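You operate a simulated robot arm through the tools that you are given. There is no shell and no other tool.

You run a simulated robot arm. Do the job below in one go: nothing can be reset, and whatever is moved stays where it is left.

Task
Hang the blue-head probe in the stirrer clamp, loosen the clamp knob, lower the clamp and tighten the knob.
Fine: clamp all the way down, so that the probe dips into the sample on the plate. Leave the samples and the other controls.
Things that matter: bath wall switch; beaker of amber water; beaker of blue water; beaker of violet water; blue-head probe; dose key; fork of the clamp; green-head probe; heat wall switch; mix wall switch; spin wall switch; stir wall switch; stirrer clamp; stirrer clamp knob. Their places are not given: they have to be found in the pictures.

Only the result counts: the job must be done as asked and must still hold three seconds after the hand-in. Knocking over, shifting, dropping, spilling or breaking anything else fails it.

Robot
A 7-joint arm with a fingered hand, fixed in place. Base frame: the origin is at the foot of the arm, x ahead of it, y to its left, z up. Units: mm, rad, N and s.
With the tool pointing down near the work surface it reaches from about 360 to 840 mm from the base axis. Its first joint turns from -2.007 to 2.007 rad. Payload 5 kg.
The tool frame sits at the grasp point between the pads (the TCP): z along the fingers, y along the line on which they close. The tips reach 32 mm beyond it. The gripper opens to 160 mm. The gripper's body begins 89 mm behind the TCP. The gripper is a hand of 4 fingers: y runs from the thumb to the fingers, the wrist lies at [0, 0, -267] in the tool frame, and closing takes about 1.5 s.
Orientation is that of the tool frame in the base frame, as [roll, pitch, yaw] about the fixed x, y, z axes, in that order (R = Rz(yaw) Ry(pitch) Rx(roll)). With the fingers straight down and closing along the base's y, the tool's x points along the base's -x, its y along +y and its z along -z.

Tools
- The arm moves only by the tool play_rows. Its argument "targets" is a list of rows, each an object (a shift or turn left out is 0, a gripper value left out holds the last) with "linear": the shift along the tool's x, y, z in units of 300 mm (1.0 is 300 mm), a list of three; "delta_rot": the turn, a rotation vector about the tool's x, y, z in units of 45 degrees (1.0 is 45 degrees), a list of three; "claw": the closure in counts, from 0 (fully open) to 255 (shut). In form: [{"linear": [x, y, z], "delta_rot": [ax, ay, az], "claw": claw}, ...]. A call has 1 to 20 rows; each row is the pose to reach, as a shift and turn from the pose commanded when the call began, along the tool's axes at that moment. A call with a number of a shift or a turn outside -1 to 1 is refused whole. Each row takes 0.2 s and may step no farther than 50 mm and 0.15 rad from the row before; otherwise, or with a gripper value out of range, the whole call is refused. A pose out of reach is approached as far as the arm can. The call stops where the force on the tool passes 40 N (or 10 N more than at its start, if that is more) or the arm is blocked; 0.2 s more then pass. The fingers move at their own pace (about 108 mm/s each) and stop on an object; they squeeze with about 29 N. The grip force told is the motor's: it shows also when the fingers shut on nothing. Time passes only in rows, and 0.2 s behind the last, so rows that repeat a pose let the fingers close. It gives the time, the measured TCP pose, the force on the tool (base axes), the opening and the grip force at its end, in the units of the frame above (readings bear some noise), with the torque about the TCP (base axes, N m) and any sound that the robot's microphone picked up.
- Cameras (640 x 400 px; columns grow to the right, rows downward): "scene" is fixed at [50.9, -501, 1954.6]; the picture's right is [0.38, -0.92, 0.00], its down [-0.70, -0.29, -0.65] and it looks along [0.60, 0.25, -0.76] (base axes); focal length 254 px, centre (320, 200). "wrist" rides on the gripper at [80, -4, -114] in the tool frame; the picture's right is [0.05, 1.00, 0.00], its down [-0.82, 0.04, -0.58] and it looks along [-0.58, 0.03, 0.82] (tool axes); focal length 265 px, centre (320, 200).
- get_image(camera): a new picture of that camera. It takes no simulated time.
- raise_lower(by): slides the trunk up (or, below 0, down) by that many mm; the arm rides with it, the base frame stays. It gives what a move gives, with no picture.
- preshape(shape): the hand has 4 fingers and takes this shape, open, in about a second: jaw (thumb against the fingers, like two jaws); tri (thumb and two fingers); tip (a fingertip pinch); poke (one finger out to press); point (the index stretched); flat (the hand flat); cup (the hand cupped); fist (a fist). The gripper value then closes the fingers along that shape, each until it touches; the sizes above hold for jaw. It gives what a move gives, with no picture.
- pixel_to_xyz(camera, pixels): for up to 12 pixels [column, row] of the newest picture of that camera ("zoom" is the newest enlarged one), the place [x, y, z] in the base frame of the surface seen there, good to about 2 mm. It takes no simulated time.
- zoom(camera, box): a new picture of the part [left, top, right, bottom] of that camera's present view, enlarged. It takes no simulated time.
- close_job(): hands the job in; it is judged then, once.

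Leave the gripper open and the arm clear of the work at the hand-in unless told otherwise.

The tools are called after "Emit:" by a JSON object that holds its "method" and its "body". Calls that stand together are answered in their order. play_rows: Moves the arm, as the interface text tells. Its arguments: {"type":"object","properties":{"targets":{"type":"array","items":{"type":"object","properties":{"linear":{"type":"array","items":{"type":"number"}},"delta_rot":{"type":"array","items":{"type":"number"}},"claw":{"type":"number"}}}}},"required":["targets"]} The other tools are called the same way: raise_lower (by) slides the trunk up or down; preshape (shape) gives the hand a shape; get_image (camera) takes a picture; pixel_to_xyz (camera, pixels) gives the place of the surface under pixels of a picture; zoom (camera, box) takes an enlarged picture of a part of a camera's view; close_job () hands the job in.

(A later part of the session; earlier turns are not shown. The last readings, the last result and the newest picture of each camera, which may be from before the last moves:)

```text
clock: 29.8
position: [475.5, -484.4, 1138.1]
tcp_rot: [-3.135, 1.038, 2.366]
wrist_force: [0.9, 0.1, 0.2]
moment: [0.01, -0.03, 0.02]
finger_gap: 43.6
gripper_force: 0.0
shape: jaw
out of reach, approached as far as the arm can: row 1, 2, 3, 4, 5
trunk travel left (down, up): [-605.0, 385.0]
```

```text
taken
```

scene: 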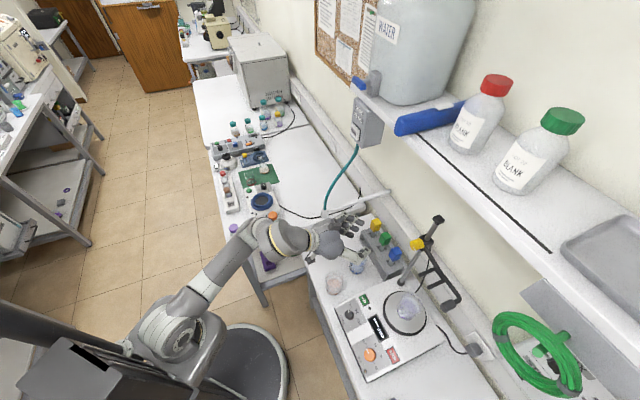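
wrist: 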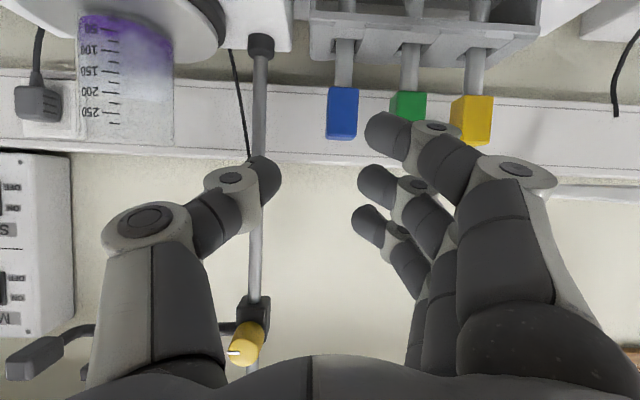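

Out of reach again. I look at the arm's links once more.

Emit:
{"method": "get_image", "body": {"camera": "scene"}}

Emit:
{"method": "pixel_to_xyz", "body": {"camera": "scene", "pixels": [[180, 335], [195, 320], [205, 300], [220, 280], [240, 265], [250, 255], [270, 240], [290, 240], [310, 242], [330, 245]]}}

```text
taken
```

scene: 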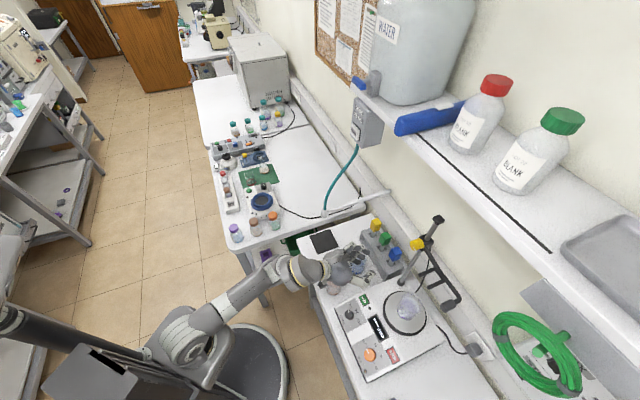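

```text
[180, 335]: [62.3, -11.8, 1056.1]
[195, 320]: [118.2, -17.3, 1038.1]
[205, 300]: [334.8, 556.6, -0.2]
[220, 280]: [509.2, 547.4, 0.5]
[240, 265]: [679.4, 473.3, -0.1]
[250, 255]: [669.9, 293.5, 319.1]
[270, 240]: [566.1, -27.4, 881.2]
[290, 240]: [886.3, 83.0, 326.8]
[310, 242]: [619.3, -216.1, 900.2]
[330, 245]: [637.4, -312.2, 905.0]
```

Emit:
{"method": "pixel_to_xyz", "body": {"camera": "scene", "pixels": [[185, 335], [205, 318], [220, 305], [240, 292], [255, 282], [268, 270], [280, 275], [292, 268], [305, 270], [320, 270], [340, 265], [350, 275]]}}

```text
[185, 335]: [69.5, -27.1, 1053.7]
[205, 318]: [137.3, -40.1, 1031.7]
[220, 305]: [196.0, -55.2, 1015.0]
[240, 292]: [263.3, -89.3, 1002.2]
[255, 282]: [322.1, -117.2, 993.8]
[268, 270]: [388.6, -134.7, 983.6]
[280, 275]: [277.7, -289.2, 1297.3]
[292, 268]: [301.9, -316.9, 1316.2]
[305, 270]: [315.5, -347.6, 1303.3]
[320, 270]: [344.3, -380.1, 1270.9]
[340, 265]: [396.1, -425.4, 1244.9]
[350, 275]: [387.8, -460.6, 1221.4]
```

My reading of the links: the upper-arm roll joint has run to its end with the elbow low. Rolling the hand about its own axis should let the elbow swing up and to the left. I first raise the trunk by 120 to give the elbow more room over the left table.

Emit:
{"method": "raise_lower", "body": {"by": 120}}

Emit:
{"method": "play_rows", "body": {"targets": [{"linear": [0, 0.02, -0.03], "delta_rot": [0, 0, 0.143]}, {"linear": [0, 0.04, -0.06], "delta_rot": [0, 0, 0.286]}, {"linear": [0, 0.06, -0.09], "delta_rot": [0, 0, 0.429]}, {"linear": [0, 0.06, -0.12], "delta_rot": [0, 0, 0.571]}, {"linear": [0, 0.06, -0.15], "delta_rot": [0, 0, 0.714]}, {"linear": [0, 0.06, -0.15], "delta_rot": [0, 0, 0.857]}, {"linear": [0, 0.06, -0.15], "delta_rot": [0, 0, 1.0]}]}}

Emit:
{"method": "get_image", "body": {"camera": "scene"}}

```text
clock: 31.3
position: [475.8, -483.0, 1257.3]
tcp_rot: [-3.136, 1.039, 2.367]
wrist_force: [-0.7, -0.2, 0.0]
moment: [-0.01, 0.02, -0.03]
finger_gap: 43.6
gripper_force: 0.1
shape: jaw
trunk travel left (down, up): [-725.0, 265.0]
```

```text
clock: 32.9
position: [350.0, -417.0, 1269.1]
tcp_rot: [2.287, 0.682, 1.31]
wrist_force: [0.5, 0.9, -0.8]
moment: [-0.01, -0.01, -0.02]
finger_gap: 43.4
gripper_force: 0.0
shape: jaw
out of reach, approached as far as the arm can: row 1, 2, 3, 4, 5, 6, 7
trunk travel left (down, up): [-725.0, 265.0]
```

```text
taken
```

scene: 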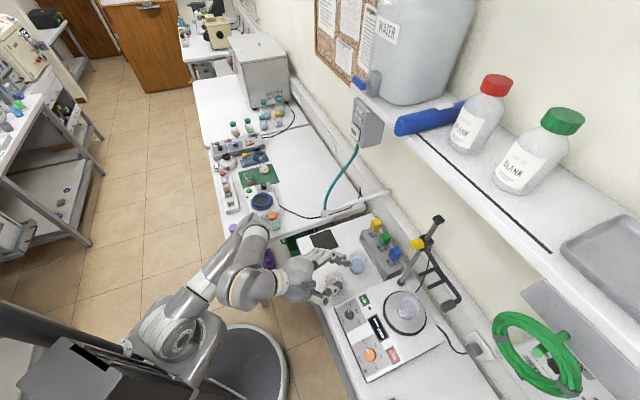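

The pose drifted. I check the links and the hand.

Emit:
{"method": "pixel_to_xyz", "body": {"camera": "scene", "pixels": [[175, 320], [195, 300], [210, 280], [225, 265], [240, 248], [255, 235], [240, 275], [250, 290], [270, 285], [290, 275], [300, 290], [325, 290]]}}

Emit:
{"method": "get_image", "body": {"camera": "wrist"}}

```text
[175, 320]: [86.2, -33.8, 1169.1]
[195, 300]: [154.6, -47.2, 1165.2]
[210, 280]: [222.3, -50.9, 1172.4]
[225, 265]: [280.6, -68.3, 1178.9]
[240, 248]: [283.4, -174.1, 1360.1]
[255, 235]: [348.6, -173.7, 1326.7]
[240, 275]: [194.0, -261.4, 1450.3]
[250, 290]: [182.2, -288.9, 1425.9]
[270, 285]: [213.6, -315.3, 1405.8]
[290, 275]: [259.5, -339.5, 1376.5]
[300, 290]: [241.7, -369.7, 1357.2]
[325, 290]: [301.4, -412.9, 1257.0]
```

```text
taken
```

wrist: 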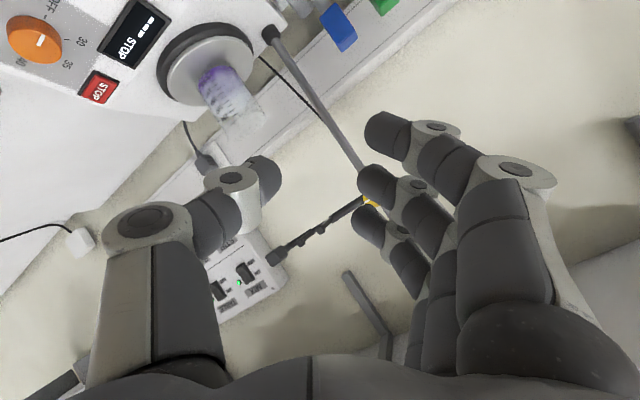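

The elbow now stands at about azimuth −12° and the theory of the roll joint seems right. I bring the hand back toward its starting pose (pointing down, high, near the base) to unfold this arm shape.

Emit:
{"method": "play_rows", "body": {"targets": [{"linear": [-0.035, -0.011, -0.076], "delta_rot": [0.112, 0.121, 0]}, {"linear": [-0.071, -0.022, -0.152], "delta_rot": [0.225, 0.242, 0]}, {"linear": [-0.106, -0.032, -0.228], "delta_rot": [0.337, 0.362, 0]}, {"linear": [-0.142, -0.043, -0.304], "delta_rot": [0.45, 0.483, 0]}, {"linear": [-0.177, -0.054, -0.379], "delta_rot": [0.562, 0.604, 0]}, {"linear": [-0.212, -0.065, -0.455], "delta_rot": [0.674, 0.725, 0]}, {"linear": [-0.248, -0.075, -0.531], "delta_rot": [0.787, 0.845, 0]}, {"linear": [-0.283, -0.086, -0.607], "delta_rot": [0.899, 0.966, 0]}]}}

Emit:
{"method": "get_image", "body": {"camera": "scene"}}

```text
clock: 34.7
position: [179.0, -373.8, 1369.8]
tcp_rot: [3.12, -0.015, 1.598]
wrist_force: [0.6, 0.3, 0.8]
moment: [0.01, 0.01, -0.03]
finger_gap: 43.6
gripper_force: 0.0
shape: jaw
out of reach, approached as far as the arm can: row 7, 8
trunk travel left (down, up): [-725.0, 265.0]
```

```text
taken
```

scene: 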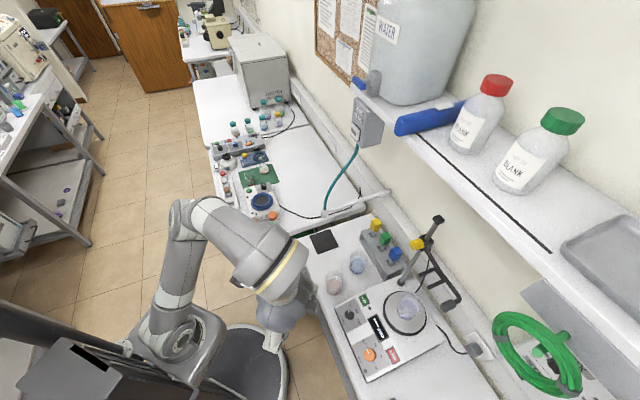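

The elbow is up now. I query the links.

Emit:
{"method": "pixel_to_xyz", "body": {"camera": "scene", "pixels": [[175, 310], [178, 285], [180, 260], [185, 235], [180, 215], [205, 212], [225, 230], [250, 245], [275, 265], [285, 300], [165, 330], [190, 330]]}}

```text
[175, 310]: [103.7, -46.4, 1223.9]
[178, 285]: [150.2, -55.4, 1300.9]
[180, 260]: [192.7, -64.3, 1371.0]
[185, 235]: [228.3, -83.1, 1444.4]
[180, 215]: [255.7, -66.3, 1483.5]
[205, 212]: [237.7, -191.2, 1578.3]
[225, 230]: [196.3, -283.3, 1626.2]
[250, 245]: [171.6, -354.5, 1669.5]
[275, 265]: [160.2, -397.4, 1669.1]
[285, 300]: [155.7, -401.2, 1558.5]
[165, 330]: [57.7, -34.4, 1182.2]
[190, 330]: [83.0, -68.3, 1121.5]
```

Upper arm is steep now with the elbow high. Lowering the hand close to the base should keep the elbow up. I raise the trunk by 195, then turn the hand so that it closes along the bench again.

Emit:
{"method": "raise_lower", "body": {"by": 195}}

Emit:
{"method": "play_rows", "body": {"targets": [{"delta_rot": [0, 0, -0.138]}, {"delta_rot": [0, 0, -0.276]}, {"delta_rot": [0, 0, -0.414]}, {"delta_rot": [0, 0, -0.552]}, {"delta_rot": [0, 0, -0.69]}, {"delta_rot": [0, 0, -0.828]}, {"delta_rot": [0, 0, -0.966]}]}}

```text
clock: 36.9
position: [178.8, -373.4, 1565.7]
tcp_rot: [3.121, -0.015, 1.6]
wrist_force: [-0.1, -0.1, -0.7]
moment: [0.03, 0.03, 0.0]
finger_gap: 43.5
gripper_force: 0.0
shape: jaw
trunk travel left (down, up): [-920.0, 70.0]
```

```text
clock: 38.5
position: [178.6, -373.4, 1566.9]
tcp_rot: [3.116, 0.004, 2.358]
wrist_force: [-0.1, 0.2, 0.2]
moment: [-0.01, 0.01, 0.0]
finger_gap: 43.5
gripper_force: 0.0
shape: jaw
trunk travel left (down, up): [-920.0, 70.0]
```

Both worked exactly. Now I lower the hand straight down 300 mm near the base.

Emit:
{"method": "play_rows", "body": {"targets": [{"linear": [0, 0, 0.125]}, {"linear": [0, 0, 0.25]}, {"linear": [0, 0, 0.375]}, {"linear": [0, 0, 0.5]}, {"linear": [0, 0, 0.625]}, {"linear": [0, 0, 0.75]}, {"linear": [0, 0, 0.875]}, {"linear": [0, 0, 1.0]}]}}

Emit:
{"method": "get_image", "body": {"camera": "scene"}}

```text
clock: 40.2
position: [187.6, -371.2, 1264.5]
tcp_rot: [3.117, 0.005, 2.355]
wrist_force: [-0.4, 0.1, 0.1]
moment: [0.03, -0.01, 0.02]
finger_gap: 43.7
gripper_force: 0.1
shape: jaw
trunk travel left (down, up): [-920.0, 70.0]
```

```text
taken
```

scene: 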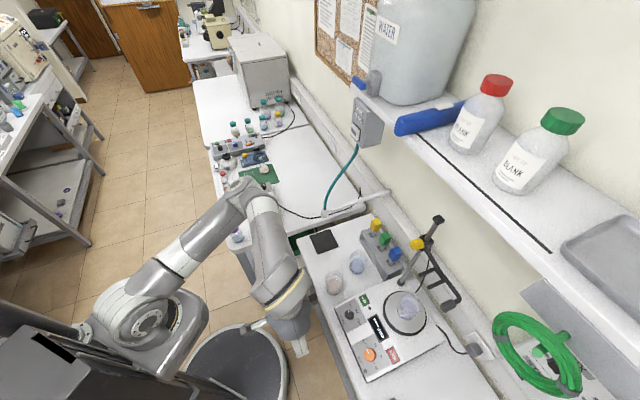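

Emit:
{"method": "pixel_to_xyz", "body": {"camera": "scene", "pixels": [[140, 305], [165, 280], [190, 258], [215, 232], [235, 205], [260, 205], [262, 230], [270, 260], [280, 290], [290, 320], [240, 190], [265, 195]]}}

```text
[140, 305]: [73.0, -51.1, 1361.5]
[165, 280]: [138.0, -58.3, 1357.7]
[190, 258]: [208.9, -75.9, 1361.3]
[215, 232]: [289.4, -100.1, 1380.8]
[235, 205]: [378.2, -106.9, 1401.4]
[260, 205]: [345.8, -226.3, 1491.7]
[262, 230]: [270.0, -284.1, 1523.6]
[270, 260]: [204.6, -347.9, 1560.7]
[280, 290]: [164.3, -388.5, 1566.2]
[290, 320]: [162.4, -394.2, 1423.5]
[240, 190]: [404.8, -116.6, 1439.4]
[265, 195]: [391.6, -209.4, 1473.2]
```

The elbow sits to the left side, which is fine as long as the shoulder stays high. I raise the trunk by 65 and then move out and tilt in two halves.

Emit:
{"method": "raise_lower", "body": {"by": 65}}

Emit:
{"method": "play_rows", "body": {"targets": [{"linear": [-0.0982, 0.05, 0.03], "delta_rot": [0, -0.133, 0]}, {"linear": [-0.1964, 0.1, 0.06], "delta_rot": [0, -0.267, 0]}, {"linear": [-0.2946, 0.15, 0.09], "delta_rot": [0, -0.4, 0]}, {"linear": [-0.3928, 0.2, 0.12], "delta_rot": [0, -0.533, 0]}, {"linear": [-0.491, 0.25, 0.15], "delta_rot": [0, -0.667, 0]}]}}

Emit:
{"method": "get_image", "body": {"camera": "scene"}}

```text
clock: 41.3
position: [187.1, -369.6, 1331.3]
tcp_rot: [3.116, 0.005, 2.355]
wrist_force: [0.8, 0.2, -0.1]
moment: [-0.01, -0.02, -0.01]
finger_gap: 43.6
gripper_force: 0.1
shape: jaw
trunk travel left (down, up): [-985.0, 5.0]
```

```text
clock: 42.5
position: [345.8, -419.7, 1287.5]
tcp_rot: [3.114, 0.53, 2.342]
wrist_force: [0.5, -0.5, 1.0]
moment: [0.0, 0.02, 0.01]
finger_gap: 43.2
gripper_force: 0.1
shape: jaw
trunk travel left (down, up): [-985.0, 5.0]
```

```text
taken
```

scene: 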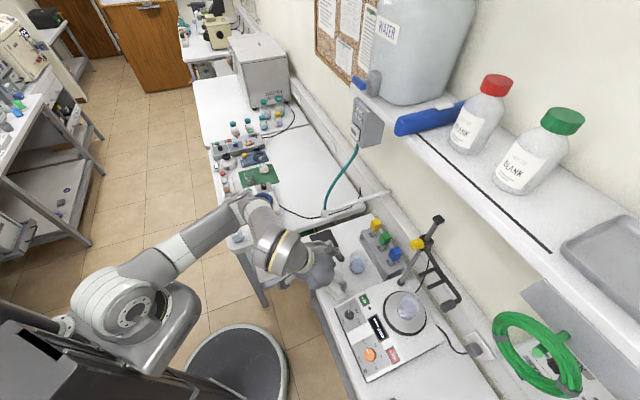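

Emit:
{"method": "pixel_to_xyz", "body": {"camera": "scene", "pixels": [[115, 295], [150, 265], [185, 245], [215, 222], [235, 200], [255, 215], [270, 235], [290, 255], [315, 265]]}}

```text
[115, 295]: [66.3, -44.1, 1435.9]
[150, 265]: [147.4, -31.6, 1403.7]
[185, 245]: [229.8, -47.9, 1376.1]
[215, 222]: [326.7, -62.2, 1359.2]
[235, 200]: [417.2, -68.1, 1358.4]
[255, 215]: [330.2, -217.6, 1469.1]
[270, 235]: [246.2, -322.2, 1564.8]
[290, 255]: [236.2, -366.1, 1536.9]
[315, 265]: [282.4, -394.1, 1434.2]
```

Reached exactly. Second half: tilt to 60° and go to about [502,-474,1240].

Emit:
{"method": "play_rows", "body": {"targets": [{"linear": [-0.0575, 0.0393, 0.0653], "delta_rot": [0.0036, -0.1097, -0.0036]}, {"linear": [-0.115, 0.0787, 0.1307], "delta_rot": [0.0071, -0.2193, -0.0073]}, {"linear": [-0.1725, 0.118, 0.196], "delta_rot": [0.0107, -0.329, -0.011]}, {"linear": [-0.23, 0.1573, 0.2613], "delta_rot": [0.0143, -0.4387, -0.0146]}, {"linear": [-0.2875, 0.1967, 0.3267], "delta_rot": [0.0178, -0.5483, -0.0183]}, {"linear": [-0.345, 0.236, 0.392], "delta_rot": [0.0214, -0.658, -0.0219]}]}}

Emit:
{"method": "get_image", "body": {"camera": "scene"}}

```text
clock: 43.3
position: [440.6, -445.4, 1373.4]
tcp_rot: [2.876, 0.966, 2.17]
wrist_force: [-0.5, -0.3, -0.1]
moment: [0.0, -0.02, 0.04]
finger_gap: 43.5
gripper_force: 0.0
shape: jaw
trunk travel left (down, up): [-985.0, 5.0]
stopped in row 4: the arm was blocked; the commanded pose is now the measured one
```

```text
taken
```

scene: 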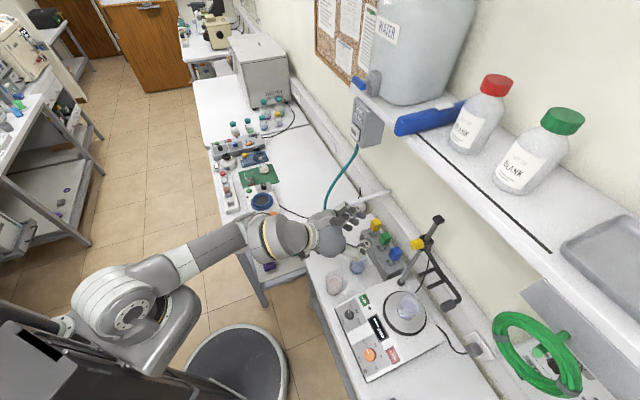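

The arm was blocked half-way, perhaps while changing its elbow. I query the links again.

Emit:
{"method": "pixel_to_xyz", "body": {"camera": "scene", "pixels": [[115, 295], [150, 270], [185, 255], [215, 240], [240, 230], [255, 225], [280, 235], [305, 235], [325, 235], [345, 215], [262, 200], [330, 220]]}}

Emit:
{"method": "zoom", "body": {"camera": "scene", "box": [60, 160, 380, 360]}}

```text
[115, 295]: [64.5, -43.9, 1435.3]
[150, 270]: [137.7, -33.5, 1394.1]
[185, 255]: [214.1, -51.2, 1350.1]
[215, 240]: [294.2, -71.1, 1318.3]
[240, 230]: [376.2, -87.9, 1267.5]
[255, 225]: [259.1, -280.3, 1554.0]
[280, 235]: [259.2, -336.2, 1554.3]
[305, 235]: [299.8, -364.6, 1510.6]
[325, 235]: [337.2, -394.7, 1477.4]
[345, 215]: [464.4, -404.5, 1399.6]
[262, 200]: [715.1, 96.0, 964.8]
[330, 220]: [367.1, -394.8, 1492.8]
```

```text
2.00 times, centred on (220, 260) of scene
```

zoom: 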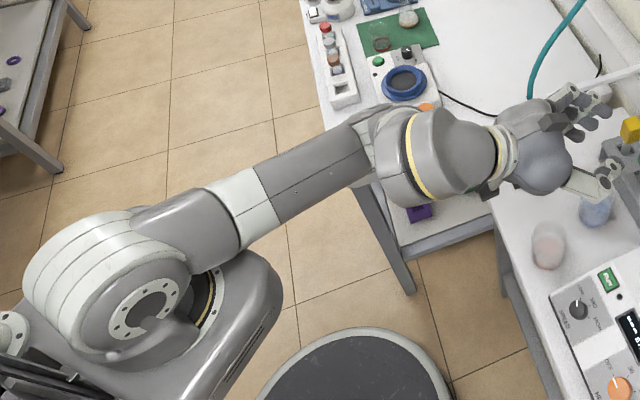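

I believe the wrist bend (hand down while the forearm rises) is the limiting joint. I therefore flatten the hand to nearly horizontal (80°) while keeping the wrist in place.

Emit:
{"method": "play_rows", "body": {"targets": [{"linear": [-0.073, -0.0106, -0.016], "delta_rot": [0.0226, -0.1059, -0.0323]}, {"linear": [-0.1456, -0.0212, -0.032], "delta_rot": [0.0451, -0.2117, -0.0647]}, {"linear": [-0.2184, -0.0318, -0.048], "delta_rot": [0.0677, -0.3176, -0.097]}, {"linear": [-0.2912, -0.0424, -0.064], "delta_rot": [0.0902, -0.4234, -0.1294]}, {"linear": [-0.364, -0.053, -0.08], "delta_rot": [0.1128, -0.5293, -0.1617]}, {"linear": [-0.364, -0.053, -0.08], "delta_rot": [0.1128, -0.5293, -0.1617]}]}}

Emit:
{"method": "get_image", "body": {"camera": "scene"}}

```text
clock: 44.7
position: [450.9, -495.0, 1471.9]
tcp_rot: [-3.119, 1.396, 2.378]
wrist_force: [1.2, 0.0, -0.5]
moment: [0.03, -0.02, -0.04]
finger_gap: 43.3
gripper_force: 0.1
shape: jaw
trunk travel left (down, up): [-985.0, 5.0]
```

```text
taken
```

scene: 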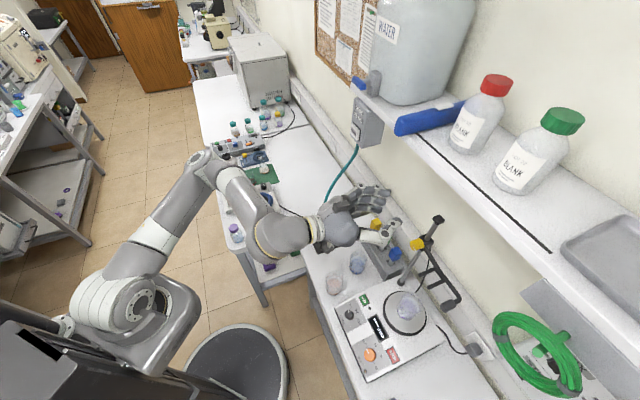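

The elbow swung up and the pose is exact now. I check the elbow's place.

Emit:
{"method": "pixel_to_xyz", "body": {"camera": "scene", "pixels": [[130, 270], [150, 235], [170, 210], [190, 180], [205, 160], [220, 185], [235, 200], [255, 225], [280, 235], [320, 235]]}}

```text
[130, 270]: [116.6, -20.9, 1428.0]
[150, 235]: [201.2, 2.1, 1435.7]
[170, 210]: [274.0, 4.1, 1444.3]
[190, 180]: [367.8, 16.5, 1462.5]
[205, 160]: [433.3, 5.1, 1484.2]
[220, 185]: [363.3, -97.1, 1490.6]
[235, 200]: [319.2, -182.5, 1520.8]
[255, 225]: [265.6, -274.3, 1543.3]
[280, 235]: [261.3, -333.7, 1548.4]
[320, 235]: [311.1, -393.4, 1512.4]
```

Elbow is to the left and slightly up. Keeping the trunk high, I lower the flat hand by 240 mm at about w≈660, well in front of everything.

Emit:
{"method": "play_rows", "body": {"targets": [{"linear": [0.132, 0.028, 0.019]}, {"linear": [0.264, 0.057, 0.038]}, {"linear": [0.396, 0.085, 0.0565]}, {"linear": [0.529, 0.113, 0.075]}, {"linear": [0.661, 0.142, 0.094]}, {"linear": [0.793, 0.17, 0.113]}, {"linear": [0.793, 0.17, 0.113]}]}}

Emit:
{"method": "get_image", "body": {"camera": "scene"}}

```text
clock: 46.3
position: [479.4, -449.9, 1231.8]
tcp_rot: [-3.121, 1.396, 2.374]
wrist_force: [-0.7, -0.2, -0.2]
moment: [0.03, 0.03, 0.0]
finger_gap: 43.5
gripper_force: 0.1
shape: jaw
trunk travel left (down, up): [-985.0, 5.0]
```

```text
taken
```

scene: 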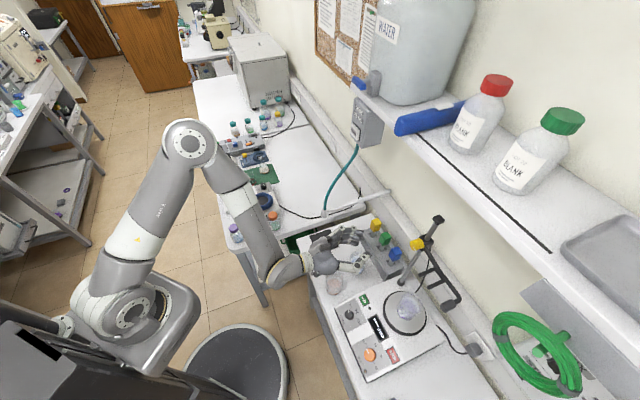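

The arm now has a good posture (elbow high left) and is exactly on target. I go to the pre-grasp pose, 80 mm in front of the blue head, gap ≈42 mm.

Emit:
{"method": "play_rows", "body": {"targets": [{"linear": [0.084, -0.001, 0.079], "claw": 189}, {"linear": [0.168, -0.002, 0.158]}, {"linear": [0.252, -0.004, 0.238]}, {"linear": [0.336, -0.005, 0.317]}, {"linear": [0.42, -0.006, 0.396]}, {"linear": [0.42, -0.006, 0.396]}]}}

Emit:
{"method": "get_image", "body": {"camera": "wrist"}}

Emit:
{"method": "get_image", "body": {"camera": "scene"}}

```text
clock: 47.7
position: [544.2, -521.0, 1087.1]
tcp_rot: [-3.124, 1.395, 2.375]
wrist_force: [0.4, 0.3, -0.3]
moment: [0.01, 0.02, -0.02]
finger_gap: 41.9
gripper_force: 0.0
shape: jaw
trunk travel left (down, up): [-985.0, 5.0]
```

```text
taken
```

wrist: 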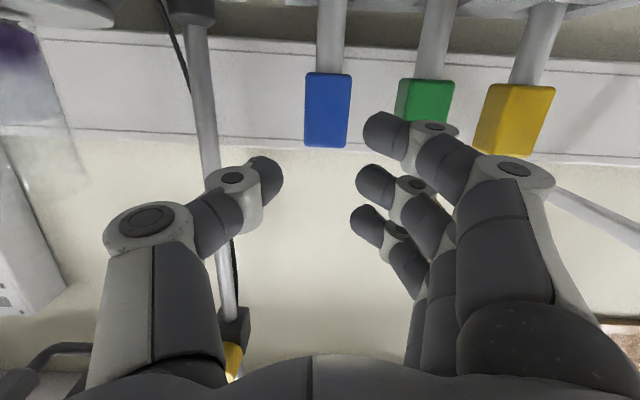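

```text
taken
```

scene: 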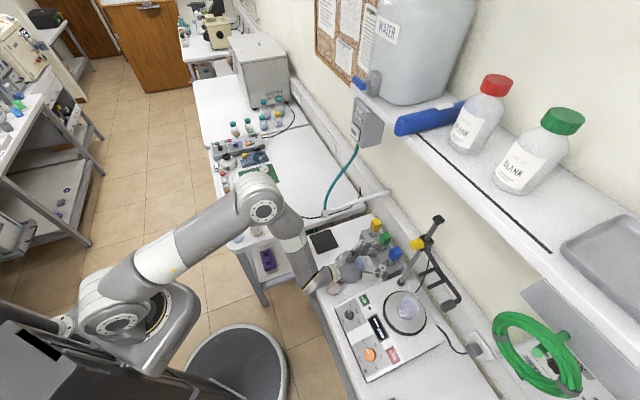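

I check the alignment: head edges (305–351, 110) against thumb edge ≈(283,178) and middle finger edge ≈(356,180).

Emit:
{"method": "pixel_to_xyz", "body": {"camera": "wrist", "pixels": [[308, 110], [328, 110], [348, 110], [328, 80], [328, 140], [280, 178], [281, 170], [358, 182], [360, 175], [366, 130], [353, 220], [402, 100]]}}

Emit:
{"method": "zoom", "body": {"camera": "wrist", "box": [240, 50, 480, 250]}}

```text
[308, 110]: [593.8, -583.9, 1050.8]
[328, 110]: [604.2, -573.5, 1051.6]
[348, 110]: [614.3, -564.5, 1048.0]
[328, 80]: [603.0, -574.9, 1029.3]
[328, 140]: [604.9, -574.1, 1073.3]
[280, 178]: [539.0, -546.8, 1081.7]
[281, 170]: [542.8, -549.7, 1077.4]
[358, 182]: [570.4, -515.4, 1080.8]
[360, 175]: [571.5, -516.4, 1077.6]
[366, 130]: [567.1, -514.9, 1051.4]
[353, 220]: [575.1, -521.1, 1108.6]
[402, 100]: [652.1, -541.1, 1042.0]
```

```text
2.00 times, centred on (360, 150) of wrist
```

zoom: 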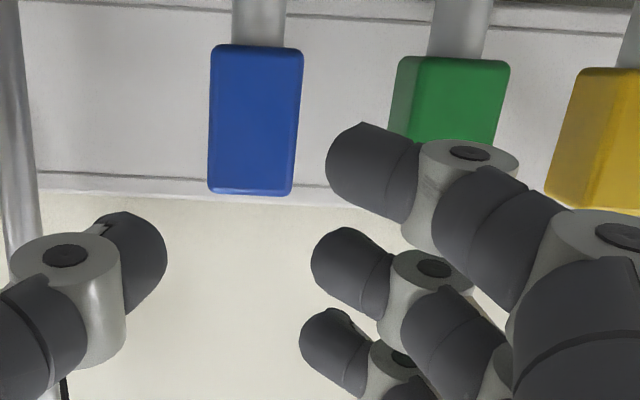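

The gap centre is ~4 mm too far to the left side (−u); I also check how far the knuckle rings stick out on the green side (zoom (470,272), (517,165)).

Emit:
{"method": "pixel_to_xyz", "body": {"camera": "zoom", "pixels": [[468, 278], [470, 270], [516, 165], [510, 175], [436, 268], [468, 153], [405, 358], [400, 75], [395, 100], [392, 120], [211, 100], [301, 100]]}}

```text
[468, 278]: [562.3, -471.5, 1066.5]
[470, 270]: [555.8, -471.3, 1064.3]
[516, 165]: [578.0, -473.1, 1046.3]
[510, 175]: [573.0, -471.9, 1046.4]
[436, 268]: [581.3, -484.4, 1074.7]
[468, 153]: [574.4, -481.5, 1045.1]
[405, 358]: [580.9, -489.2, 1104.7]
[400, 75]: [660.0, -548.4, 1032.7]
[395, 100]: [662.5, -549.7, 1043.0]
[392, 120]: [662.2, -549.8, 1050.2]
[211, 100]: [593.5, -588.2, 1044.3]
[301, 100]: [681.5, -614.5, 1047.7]
```

The middle knuckle would brush the green head if I went in fully, so I'll grip with the fingertips (TCP stays at w≈822) and shift 4.6 mm toward +u. First stage: shift and advance 40 mm, then check.

Emit:
{"method": "play_rows", "body": {"targets": [{"linear": [0.001, 0.008, 0.02], "claw": 190}, {"linear": [0.002, 0.0153, 0.045]}, {"linear": [0.003, 0.0153, 0.09]}, {"linear": [0.0035, 0.0153, 0.133]}, {"linear": [0.0035, 0.0153, 0.133]}]}}

Emit:
{"method": "get_image", "body": {"camera": "wrist"}}

Emit:
{"method": "pixel_to_xyz", "body": {"camera": "wrist", "pixels": [[280, 178], [281, 170], [358, 182], [360, 175], [366, 130], [353, 220]]}}

```text
clock: 48.9
position: [576.6, -545.8, 1078.6]
tcp_rot: [-3.123, 1.394, 2.375]
wrist_force: [0.3, -0.3, 1.1]
moment: [-0.01, 0.0, -0.03]
finger_gap: 42.1
gripper_force: 0.1
shape: jaw
trunk travel left (down, up): [-985.0, 5.0]
```

```text
taken
```

wrist: 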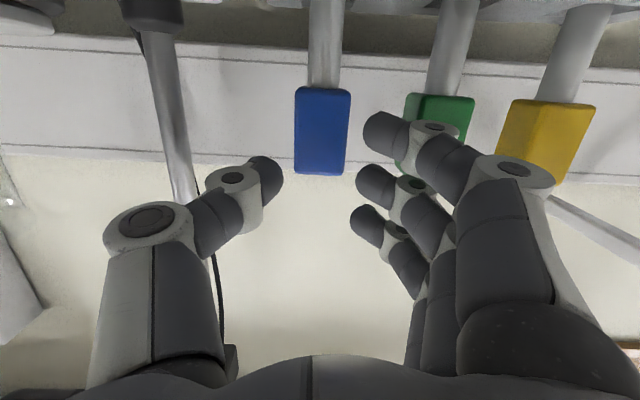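

```text
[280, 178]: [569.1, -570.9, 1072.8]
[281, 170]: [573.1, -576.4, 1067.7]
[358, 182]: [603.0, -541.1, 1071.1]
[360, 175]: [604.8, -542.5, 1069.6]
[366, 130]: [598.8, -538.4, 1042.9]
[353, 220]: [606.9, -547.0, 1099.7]
```

Now the head is centred between thumb and fingers (≈6 mm free each side). I advance the last 29 mm.

Emit:
{"method": "play_rows", "body": {"targets": [{"linear": [0.0005, -0.001, 0.03]}, {"linear": [0.001, -0.001, 0.06]}, {"linear": [0.002, -0.001, 0.0967]}, {"linear": [0.002, -0.001, 0.0967]}]}}

Emit:
{"method": "get_image", "body": {"camera": "wrist"}}

Emit:
{"method": "zoom", "body": {"camera": "scene", "box": [330, 200, 450, 300]}}

```text
clock: 49.9
position: [593.8, -566.2, 1072.8]
tcp_rot: [-3.121, 1.393, 2.376]
wrist_force: [-0.2, 0.1, -0.3]
moment: [-0.01, -0.02, -0.03]
finger_gap: 41.9
gripper_force: 0.2
shape: jaw
trunk travel left (down, up): [-985.0, 5.0]
```

```text
taken
```

wrist: 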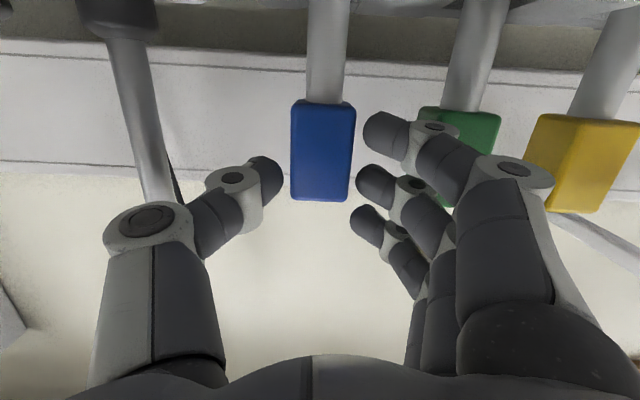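

```text
4.00 times, centred on (390, 250) of scene
```

zoom: 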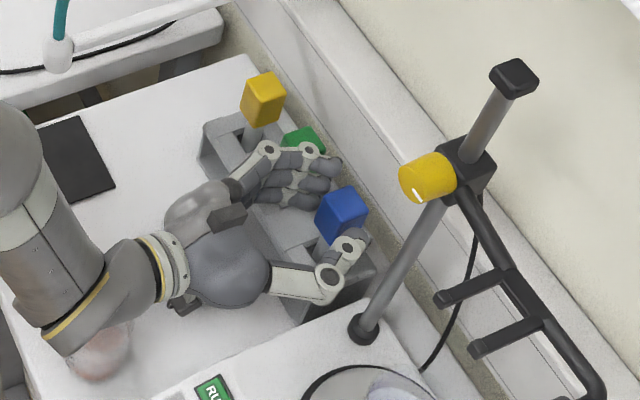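

The hand straddles the blue head properly. I close the fingers.

Emit:
{"method": "play_rows", "body": {"targets": [{"claw": 210}, {"claw": 225}, {"claw": 240}, {"claw": 255}, {"claw": 255}, {"claw": 255}, {"claw": 255}, {"claw": 255}]}}

Emit:
{"method": "get_image", "body": {"camera": "wrist"}}

Emit:
{"method": "zoom", "body": {"camera": "scene", "box": [330, 200, 450, 300]}}

```text
clock: 51.7
position: [595.3, -566.8, 1071.3]
tcp_rot: [-3.121, 1.394, 2.371]
wrist_force: [1.3, 0.5, 0.0]
moment: [0.08, -0.14, 0.02]
finger_gap: 19.5
gripper_force: 29.2
shape: jaw
trunk travel left (down, up): [-985.0, 5.0]
```

```text
taken
```

wrist: 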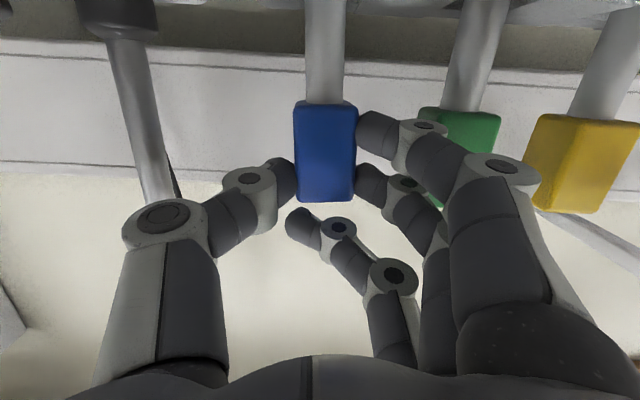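

```text
4.00 times, centred on (390, 250) of scene
```

zoom: 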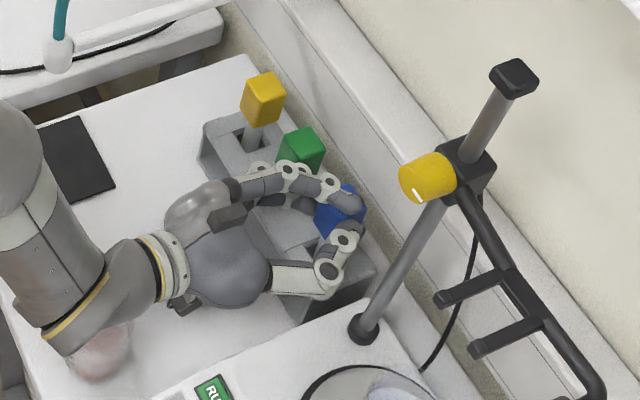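

Index and middle fingers and the thumb hold the head (29 N). I lift straight up 30 mm first and check.

Emit:
{"method": "play_rows", "body": {"targets": [{"linear": [-0.0246, 0, -0.0044]}, {"linear": [-0.0492, 0, -0.0087]}, {"linear": [-0.0738, 0, -0.0131]}, {"linear": [-0.0985, 0, -0.0175]}, {"linear": [-0.0985, 0, -0.0175]}]}}

Emit:
{"method": "get_image", "body": {"camera": "wrist"}}

Emit:
{"method": "zoom", "body": {"camera": "scene", "box": [330, 200, 450, 300]}}

```text
clock: 52.9
position: [595.6, -566.3, 1103.3]
tcp_rot: [-3.12, 1.394, 2.376]
wrist_force: [2.0, 1.6, -1.0]
moment: [0.25, -0.18, 0.09]
finger_gap: 19.7
gripper_force: 29.2
shape: jaw
trunk travel left (down, up): [-985.0, 5.0]
```

```text
taken
```

wrist: 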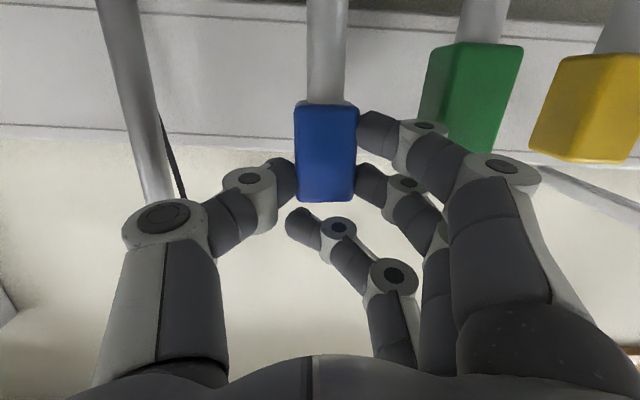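

```text
4.00 times, centred on (390, 250) of scene
```

zoom: 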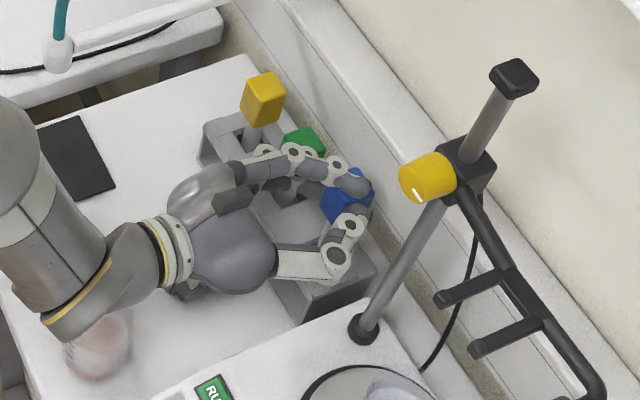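

The probe rises with the hand; small side forces only. I lift 75 mm more to clear the rack.

Emit:
{"method": "play_rows", "body": {"targets": [{"linear": [-0.041, 0, -0.0073]}, {"linear": [-0.082, 0, -0.0145]}, {"linear": [-0.123, 0, -0.0218]}, {"linear": [-0.164, 0, -0.029]}, {"linear": [-0.205, 0, -0.0363]}, {"linear": [-0.246, 0, -0.0436]}, {"linear": [-0.246, 0, -0.0436]}]}}

Emit:
{"method": "get_image", "body": {"camera": "wrist"}}

Emit:
{"method": "zoom", "body": {"camera": "scene", "box": [330, 200, 450, 300]}}

```text
clock: 54.5
position: [595.1, -566.1, 1177.1]
tcp_rot: [-3.123, 1.395, 2.374]
wrist_force: [0.3, 0.4, -1.2]
moment: [-0.03, 0.03, -0.03]
finger_gap: 19.4
gripper_force: 29.0
shape: jaw
trunk travel left (down, up): [-985.0, 5.0]
```

```text
taken
```

wrist: 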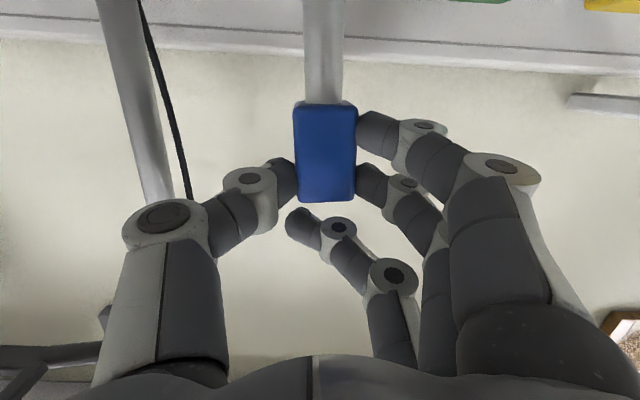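

```text
4.00 times, centred on (390, 250) of scene
```

zoom: 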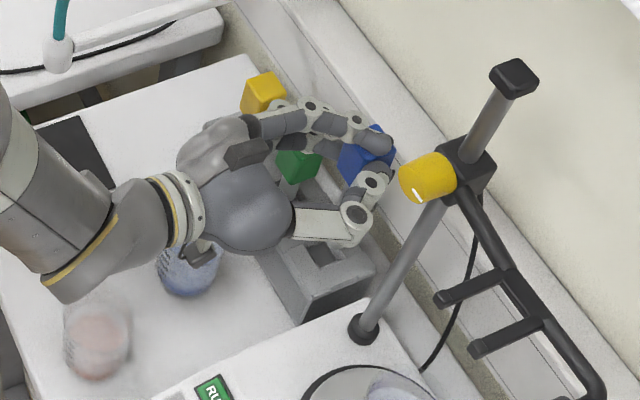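

The probe is free of the rack (tip ≈1014, rack top 977). I measure the held head and shaft relative to the TCP.

Emit:
{"method": "pixel_to_xyz", "body": {"camera": "wrist", "pixels": [[298, 150], [326, 150], [353, 150], [326, 112], [326, 190], [325, 90], [325, 30], [309, 60], [340, 60], [312, 20], [340, 20], [300, 195]]}}

```text
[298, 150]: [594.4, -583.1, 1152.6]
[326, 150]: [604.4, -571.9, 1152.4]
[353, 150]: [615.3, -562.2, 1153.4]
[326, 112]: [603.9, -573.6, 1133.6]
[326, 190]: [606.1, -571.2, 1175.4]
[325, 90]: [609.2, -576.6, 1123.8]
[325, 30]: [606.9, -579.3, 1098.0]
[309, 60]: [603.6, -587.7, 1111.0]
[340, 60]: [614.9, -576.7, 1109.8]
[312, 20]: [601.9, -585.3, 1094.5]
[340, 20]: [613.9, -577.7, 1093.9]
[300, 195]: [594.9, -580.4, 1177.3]
```

The head is 32 mm wide, vertical, its centre ≈27 mm ahead of and 18 mm below the TCP. I retreat 125 mm from the wall, then rise until the head bottom is above the fork (TCP z≈1372).

Emit:
{"method": "play_rows", "body": {"targets": [{"linear": [-0.0147, 0, -0.108]}, {"linear": [-0.0294, 0, -0.217]}, {"linear": [-0.044, 0, -0.325]}, {"linear": [-0.0587, 0, -0.4335]}, {"linear": [-0.16, 0, -0.451]}, {"linear": [-0.262, 0, -0.469]}, {"linear": [-0.364, 0, -0.487]}, {"linear": [-0.466, 0, -0.505]}, {"linear": [-0.568, 0, -0.523]}, {"linear": [-0.568, 0, -0.523]}]}}

Emit:
{"method": "get_image", "body": {"camera": "scene"}}

```text
clock: 56.7
position: [506.9, -480.0, 1373.4]
tcp_rot: [-3.125, 1.393, 2.37]
wrist_force: [0.7, -1.3, -0.3]
moment: [0.0, 0.03, -0.02]
finger_gap: 19.4
gripper_force: 29.1
shape: jaw
trunk travel left (down, up): [-985.0, 5.0]
```

```text
taken
```

scene: 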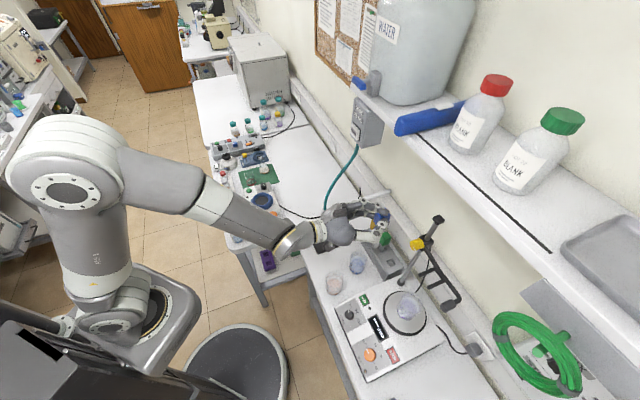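

Elbow is high now. I traverse 191 mm along the bench to stand in front of the fork slot.

Emit:
{"method": "play_rows", "body": {"targets": [{"linear": [0, -0.106, 0]}, {"linear": [0, -0.212, 0]}, {"linear": [0, -0.318, 0]}, {"linear": [0, -0.424, 0]}, {"linear": [0, -0.53, 0]}, {"linear": [0, -0.637, 0]}, {"linear": [0, -0.637, 0]}]}}

Emit:
{"method": "get_image", "body": {"camera": "wrist"}}

Emit:
{"method": "get_image", "body": {"camera": "scene"}}

```text
clock: 58.3
position: [372.4, -612.9, 1374.3]
tcp_rot: [-3.121, 1.395, 2.374]
wrist_force: [0.3, 0.2, -0.7]
moment: [0.01, 0.02, -0.02]
finger_gap: 19.5
gripper_force: 28.9
shape: jaw
trunk travel left (down, up): [-985.0, 5.0]
```

```text
taken
```

wrist: 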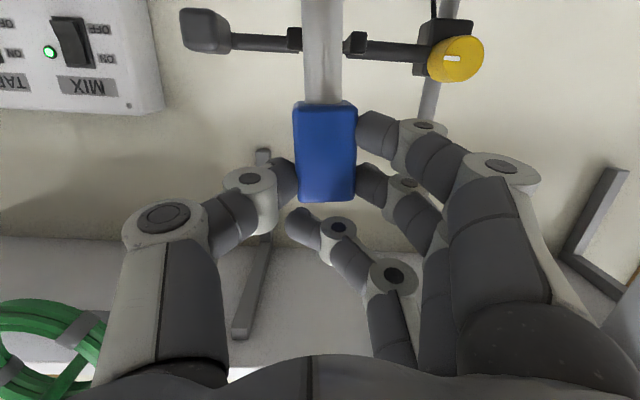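

```text
taken
```

scene: 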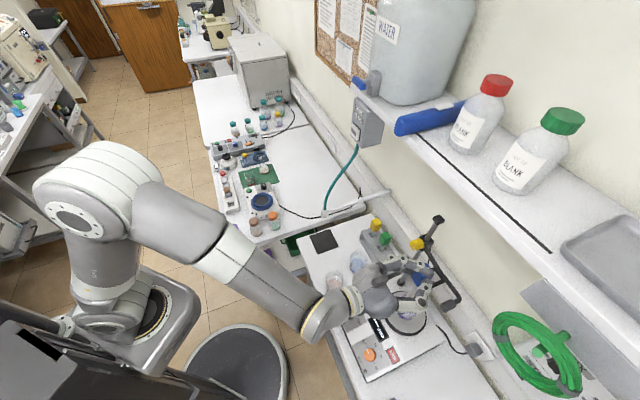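

I zoom on the shaft and prong tips to check the lateral centring.

Emit:
{"method": "zoom", "body": {"camera": "wrist", "box": [250, 0, 410, 110]}}

```text
3.64 times, centred on (330, 55) of wrist
```

zoom: 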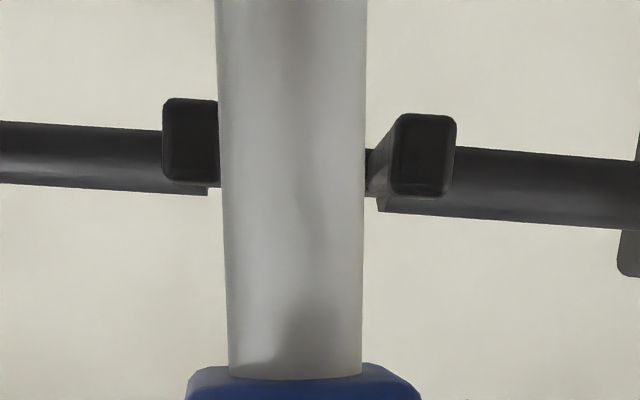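

Emit:
{"method": "pixel_to_xyz", "body": {"camera": "zoom", "pixels": [[168, 140], [190, 140], [212, 140], [397, 155], [425, 155], [452, 155], [225, 140], [292, 140], [360, 140], [225, 300], [295, 300], [360, 300]]}}

Emit:
{"method": "pixel_to_xyz", "body": {"camera": "zoom", "pixels": [[190, 105], [190, 178], [425, 120], [425, 190], [375, 190], [190, 185], [200, 388], [300, 388], [410, 388], [292, 40], [292, 200], [292, 360]]}}

```text
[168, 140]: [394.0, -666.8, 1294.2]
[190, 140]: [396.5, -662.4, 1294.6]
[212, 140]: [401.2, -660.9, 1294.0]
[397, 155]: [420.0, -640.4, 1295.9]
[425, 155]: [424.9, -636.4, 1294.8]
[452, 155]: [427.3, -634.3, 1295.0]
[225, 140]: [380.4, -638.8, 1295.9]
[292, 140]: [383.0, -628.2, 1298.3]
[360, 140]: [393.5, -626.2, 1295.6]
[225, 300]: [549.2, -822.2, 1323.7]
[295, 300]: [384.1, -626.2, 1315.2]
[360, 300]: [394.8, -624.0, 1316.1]
```

```text
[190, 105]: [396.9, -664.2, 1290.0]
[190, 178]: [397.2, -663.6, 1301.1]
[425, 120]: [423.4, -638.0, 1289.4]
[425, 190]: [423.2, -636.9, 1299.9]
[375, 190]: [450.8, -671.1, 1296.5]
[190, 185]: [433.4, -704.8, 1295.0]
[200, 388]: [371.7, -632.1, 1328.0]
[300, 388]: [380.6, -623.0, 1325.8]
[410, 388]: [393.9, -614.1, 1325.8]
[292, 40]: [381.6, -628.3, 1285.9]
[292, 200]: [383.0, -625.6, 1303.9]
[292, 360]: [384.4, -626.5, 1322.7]
```

The probe is tilted ≈4–5° sideways in the grip (shaft bottom toward −u). I roll the hand +4.5° about its axis to set the probe upright and look again.

Emit:
{"method": "play_rows", "body": {"targets": [{"delta_rot": [0, 0, 0.05]}, {"delta_rot": [0, 0, 0.1]}, {"delta_rot": [0, 0, 0.1]}]}}

Emit:
{"method": "get_image", "body": {"camera": "wrist"}}

Emit:
{"method": "zoom", "body": {"camera": "wrist", "box": [250, 0, 410, 110]}}

Emit:
{"method": "pixel_to_xyz", "body": {"camera": "zoom", "pixels": [[292, 20], [292, 80], [292, 140], [292, 200], [292, 260], [292, 320], [190, 130], [425, 150], [455, 150], [395, 160], [165, 140], [210, 140]]}}

```text
clock: 59.1
position: [373.1, -613.3, 1373.7]
tcp_rot: [2.74, 1.38, 1.947]
wrist_force: [-1.3, 0.2, -0.6]
moment: [0.04, 0.01, 0.03]
finger_gap: 19.4
gripper_force: 28.9
shape: jaw
trunk travel left (down, up): [-985.0, 5.0]
```

```text
taken
```

wrist: 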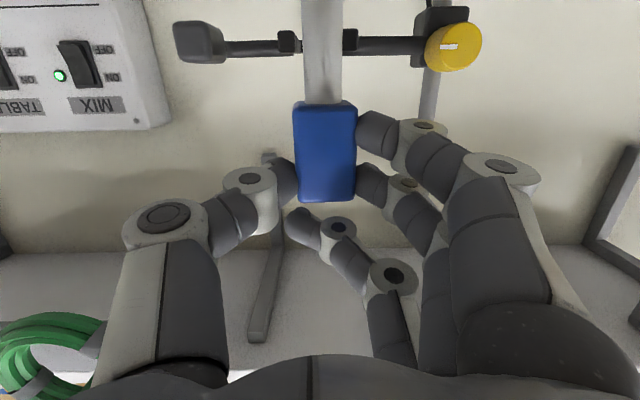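

```text
3.64 times, centred on (330, 55) of wrist
```

zoom: 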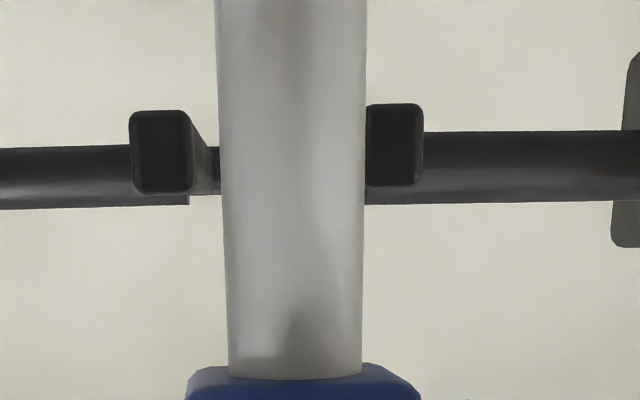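

```text
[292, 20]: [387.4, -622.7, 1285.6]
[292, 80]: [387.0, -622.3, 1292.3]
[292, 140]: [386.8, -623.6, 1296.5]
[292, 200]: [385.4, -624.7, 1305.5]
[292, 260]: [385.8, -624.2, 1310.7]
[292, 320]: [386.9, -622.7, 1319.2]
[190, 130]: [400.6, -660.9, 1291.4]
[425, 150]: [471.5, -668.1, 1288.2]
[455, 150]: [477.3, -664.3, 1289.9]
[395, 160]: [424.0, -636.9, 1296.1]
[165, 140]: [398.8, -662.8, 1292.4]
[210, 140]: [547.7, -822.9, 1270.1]
```

The probe is upright now; shaft centre is ≈2.1 mm to the right (+u) of the slot centre. I shift −2.1 mm and creep 10 mm forward, then check again.

Emit:
{"method": "play_rows", "body": {"targets": [{"linear": [-0.003, -0.0035, 0.016]}, {"linear": [-0.0064, -0.0065, 0.0328]}, {"linear": [-0.0064, -0.0065, 0.0328]}]}}

Emit:
{"method": "zoom", "body": {"camera": "wrist", "box": [250, 0, 410, 110]}}

```text
clock: 59.9
position: [378.4, -621.6, 1373.3]
tcp_rot: [2.746, 1.379, 1.948]
wrist_force: [-0.1, 0.4, -0.9]
moment: [0.02, 0.02, 0.01]
finger_gap: 19.4
gripper_force: 29.4
shape: jaw
trunk travel left (down, up): [-985.0, 5.0]
```

```text
3.64 times, centred on (330, 55) of wrist
```

zoom: 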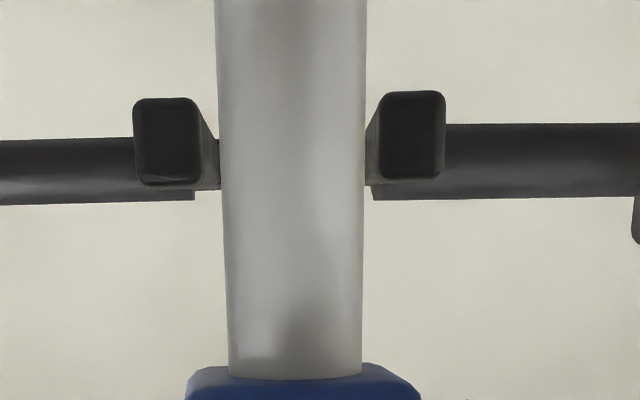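

Shaft and slot are centred within 0.2 mm. I advance 47 mm into the slot, head bottom still ≈25 mm above the prongs.

Emit:
{"method": "play_rows", "body": {"targets": [{"linear": [-0.0055, 0.0004, 0.031]}, {"linear": [-0.011, 0.0009, 0.0621]}, {"linear": [-0.0164, 0.0013, 0.0932]}, {"linear": [-0.0219, 0.0018, 0.1242]}, {"linear": [-0.0274, 0.0022, 0.1553]}, {"linear": [-0.0274, 0.0022, 0.1553]}]}}

Emit:
{"method": "get_image", "body": {"camera": "wrist"}}

Emit:
{"method": "zoom", "body": {"camera": "scene", "box": [360, 200, 480, 300]}}

```text
clock: 61.3
position: [411.5, -654.1, 1373.3]
tcp_rot: [2.742, 1.38, 1.949]
wrist_force: [0.3, 0.4, -0.2]
moment: [0.03, -0.03, 0.01]
finger_gap: 19.5
gripper_force: 29.1
shape: jaw
trunk travel left (down, up): [-985.0, 5.0]
```

```text
taken
```

wrist: 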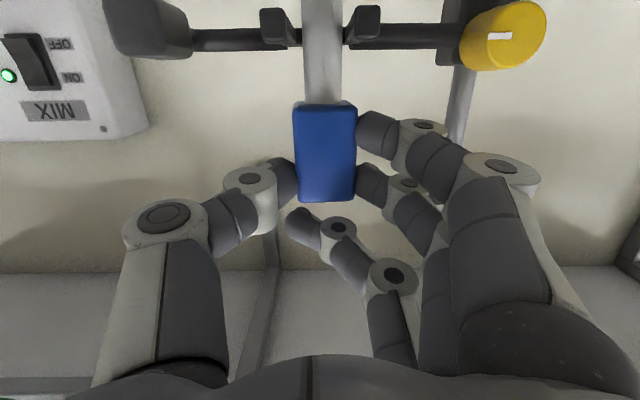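

```text
4.00 times, centred on (420, 250) of scene
```

zoom: 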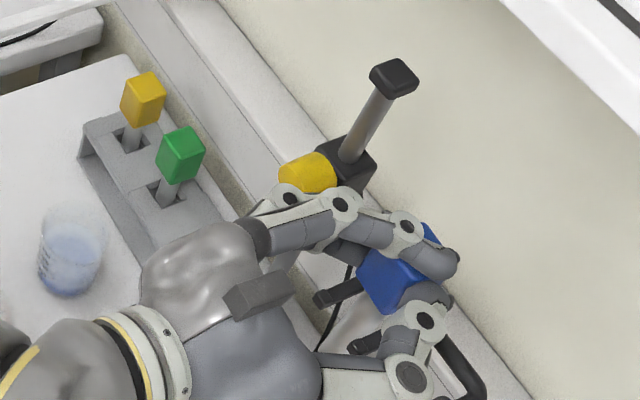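

The shaft is inside the slot with no contact force. I zoom on the slot to check clearances before lowering.

Emit:
{"method": "zoom", "body": {"camera": "wrist", "box": [240, 0, 400, 110]}}

Emit:
{"method": "pixel_to_xyz", "body": {"camera": "zoom", "pixels": [[150, 100], [470, 90], [300, 90], [300, 300], [150, 60], [470, 60], [235, 150], [385, 140], [150, 160], [120, 350], [300, 390], [420, 390]]}}

```text
3.64 times, centred on (320, 55) of wrist
```

zoom: 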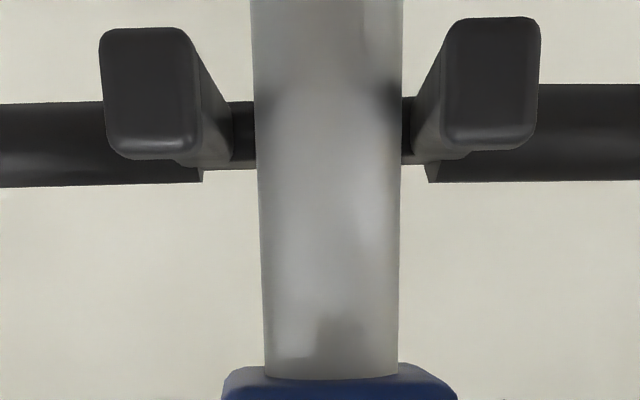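

```text
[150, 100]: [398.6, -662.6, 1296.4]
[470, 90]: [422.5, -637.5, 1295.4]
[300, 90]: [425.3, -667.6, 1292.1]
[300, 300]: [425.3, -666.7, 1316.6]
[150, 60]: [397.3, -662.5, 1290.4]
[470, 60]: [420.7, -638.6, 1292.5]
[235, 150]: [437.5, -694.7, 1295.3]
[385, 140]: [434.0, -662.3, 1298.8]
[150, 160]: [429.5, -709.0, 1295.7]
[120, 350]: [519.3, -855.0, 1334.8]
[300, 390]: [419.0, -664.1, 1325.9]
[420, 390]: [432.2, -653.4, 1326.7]
```

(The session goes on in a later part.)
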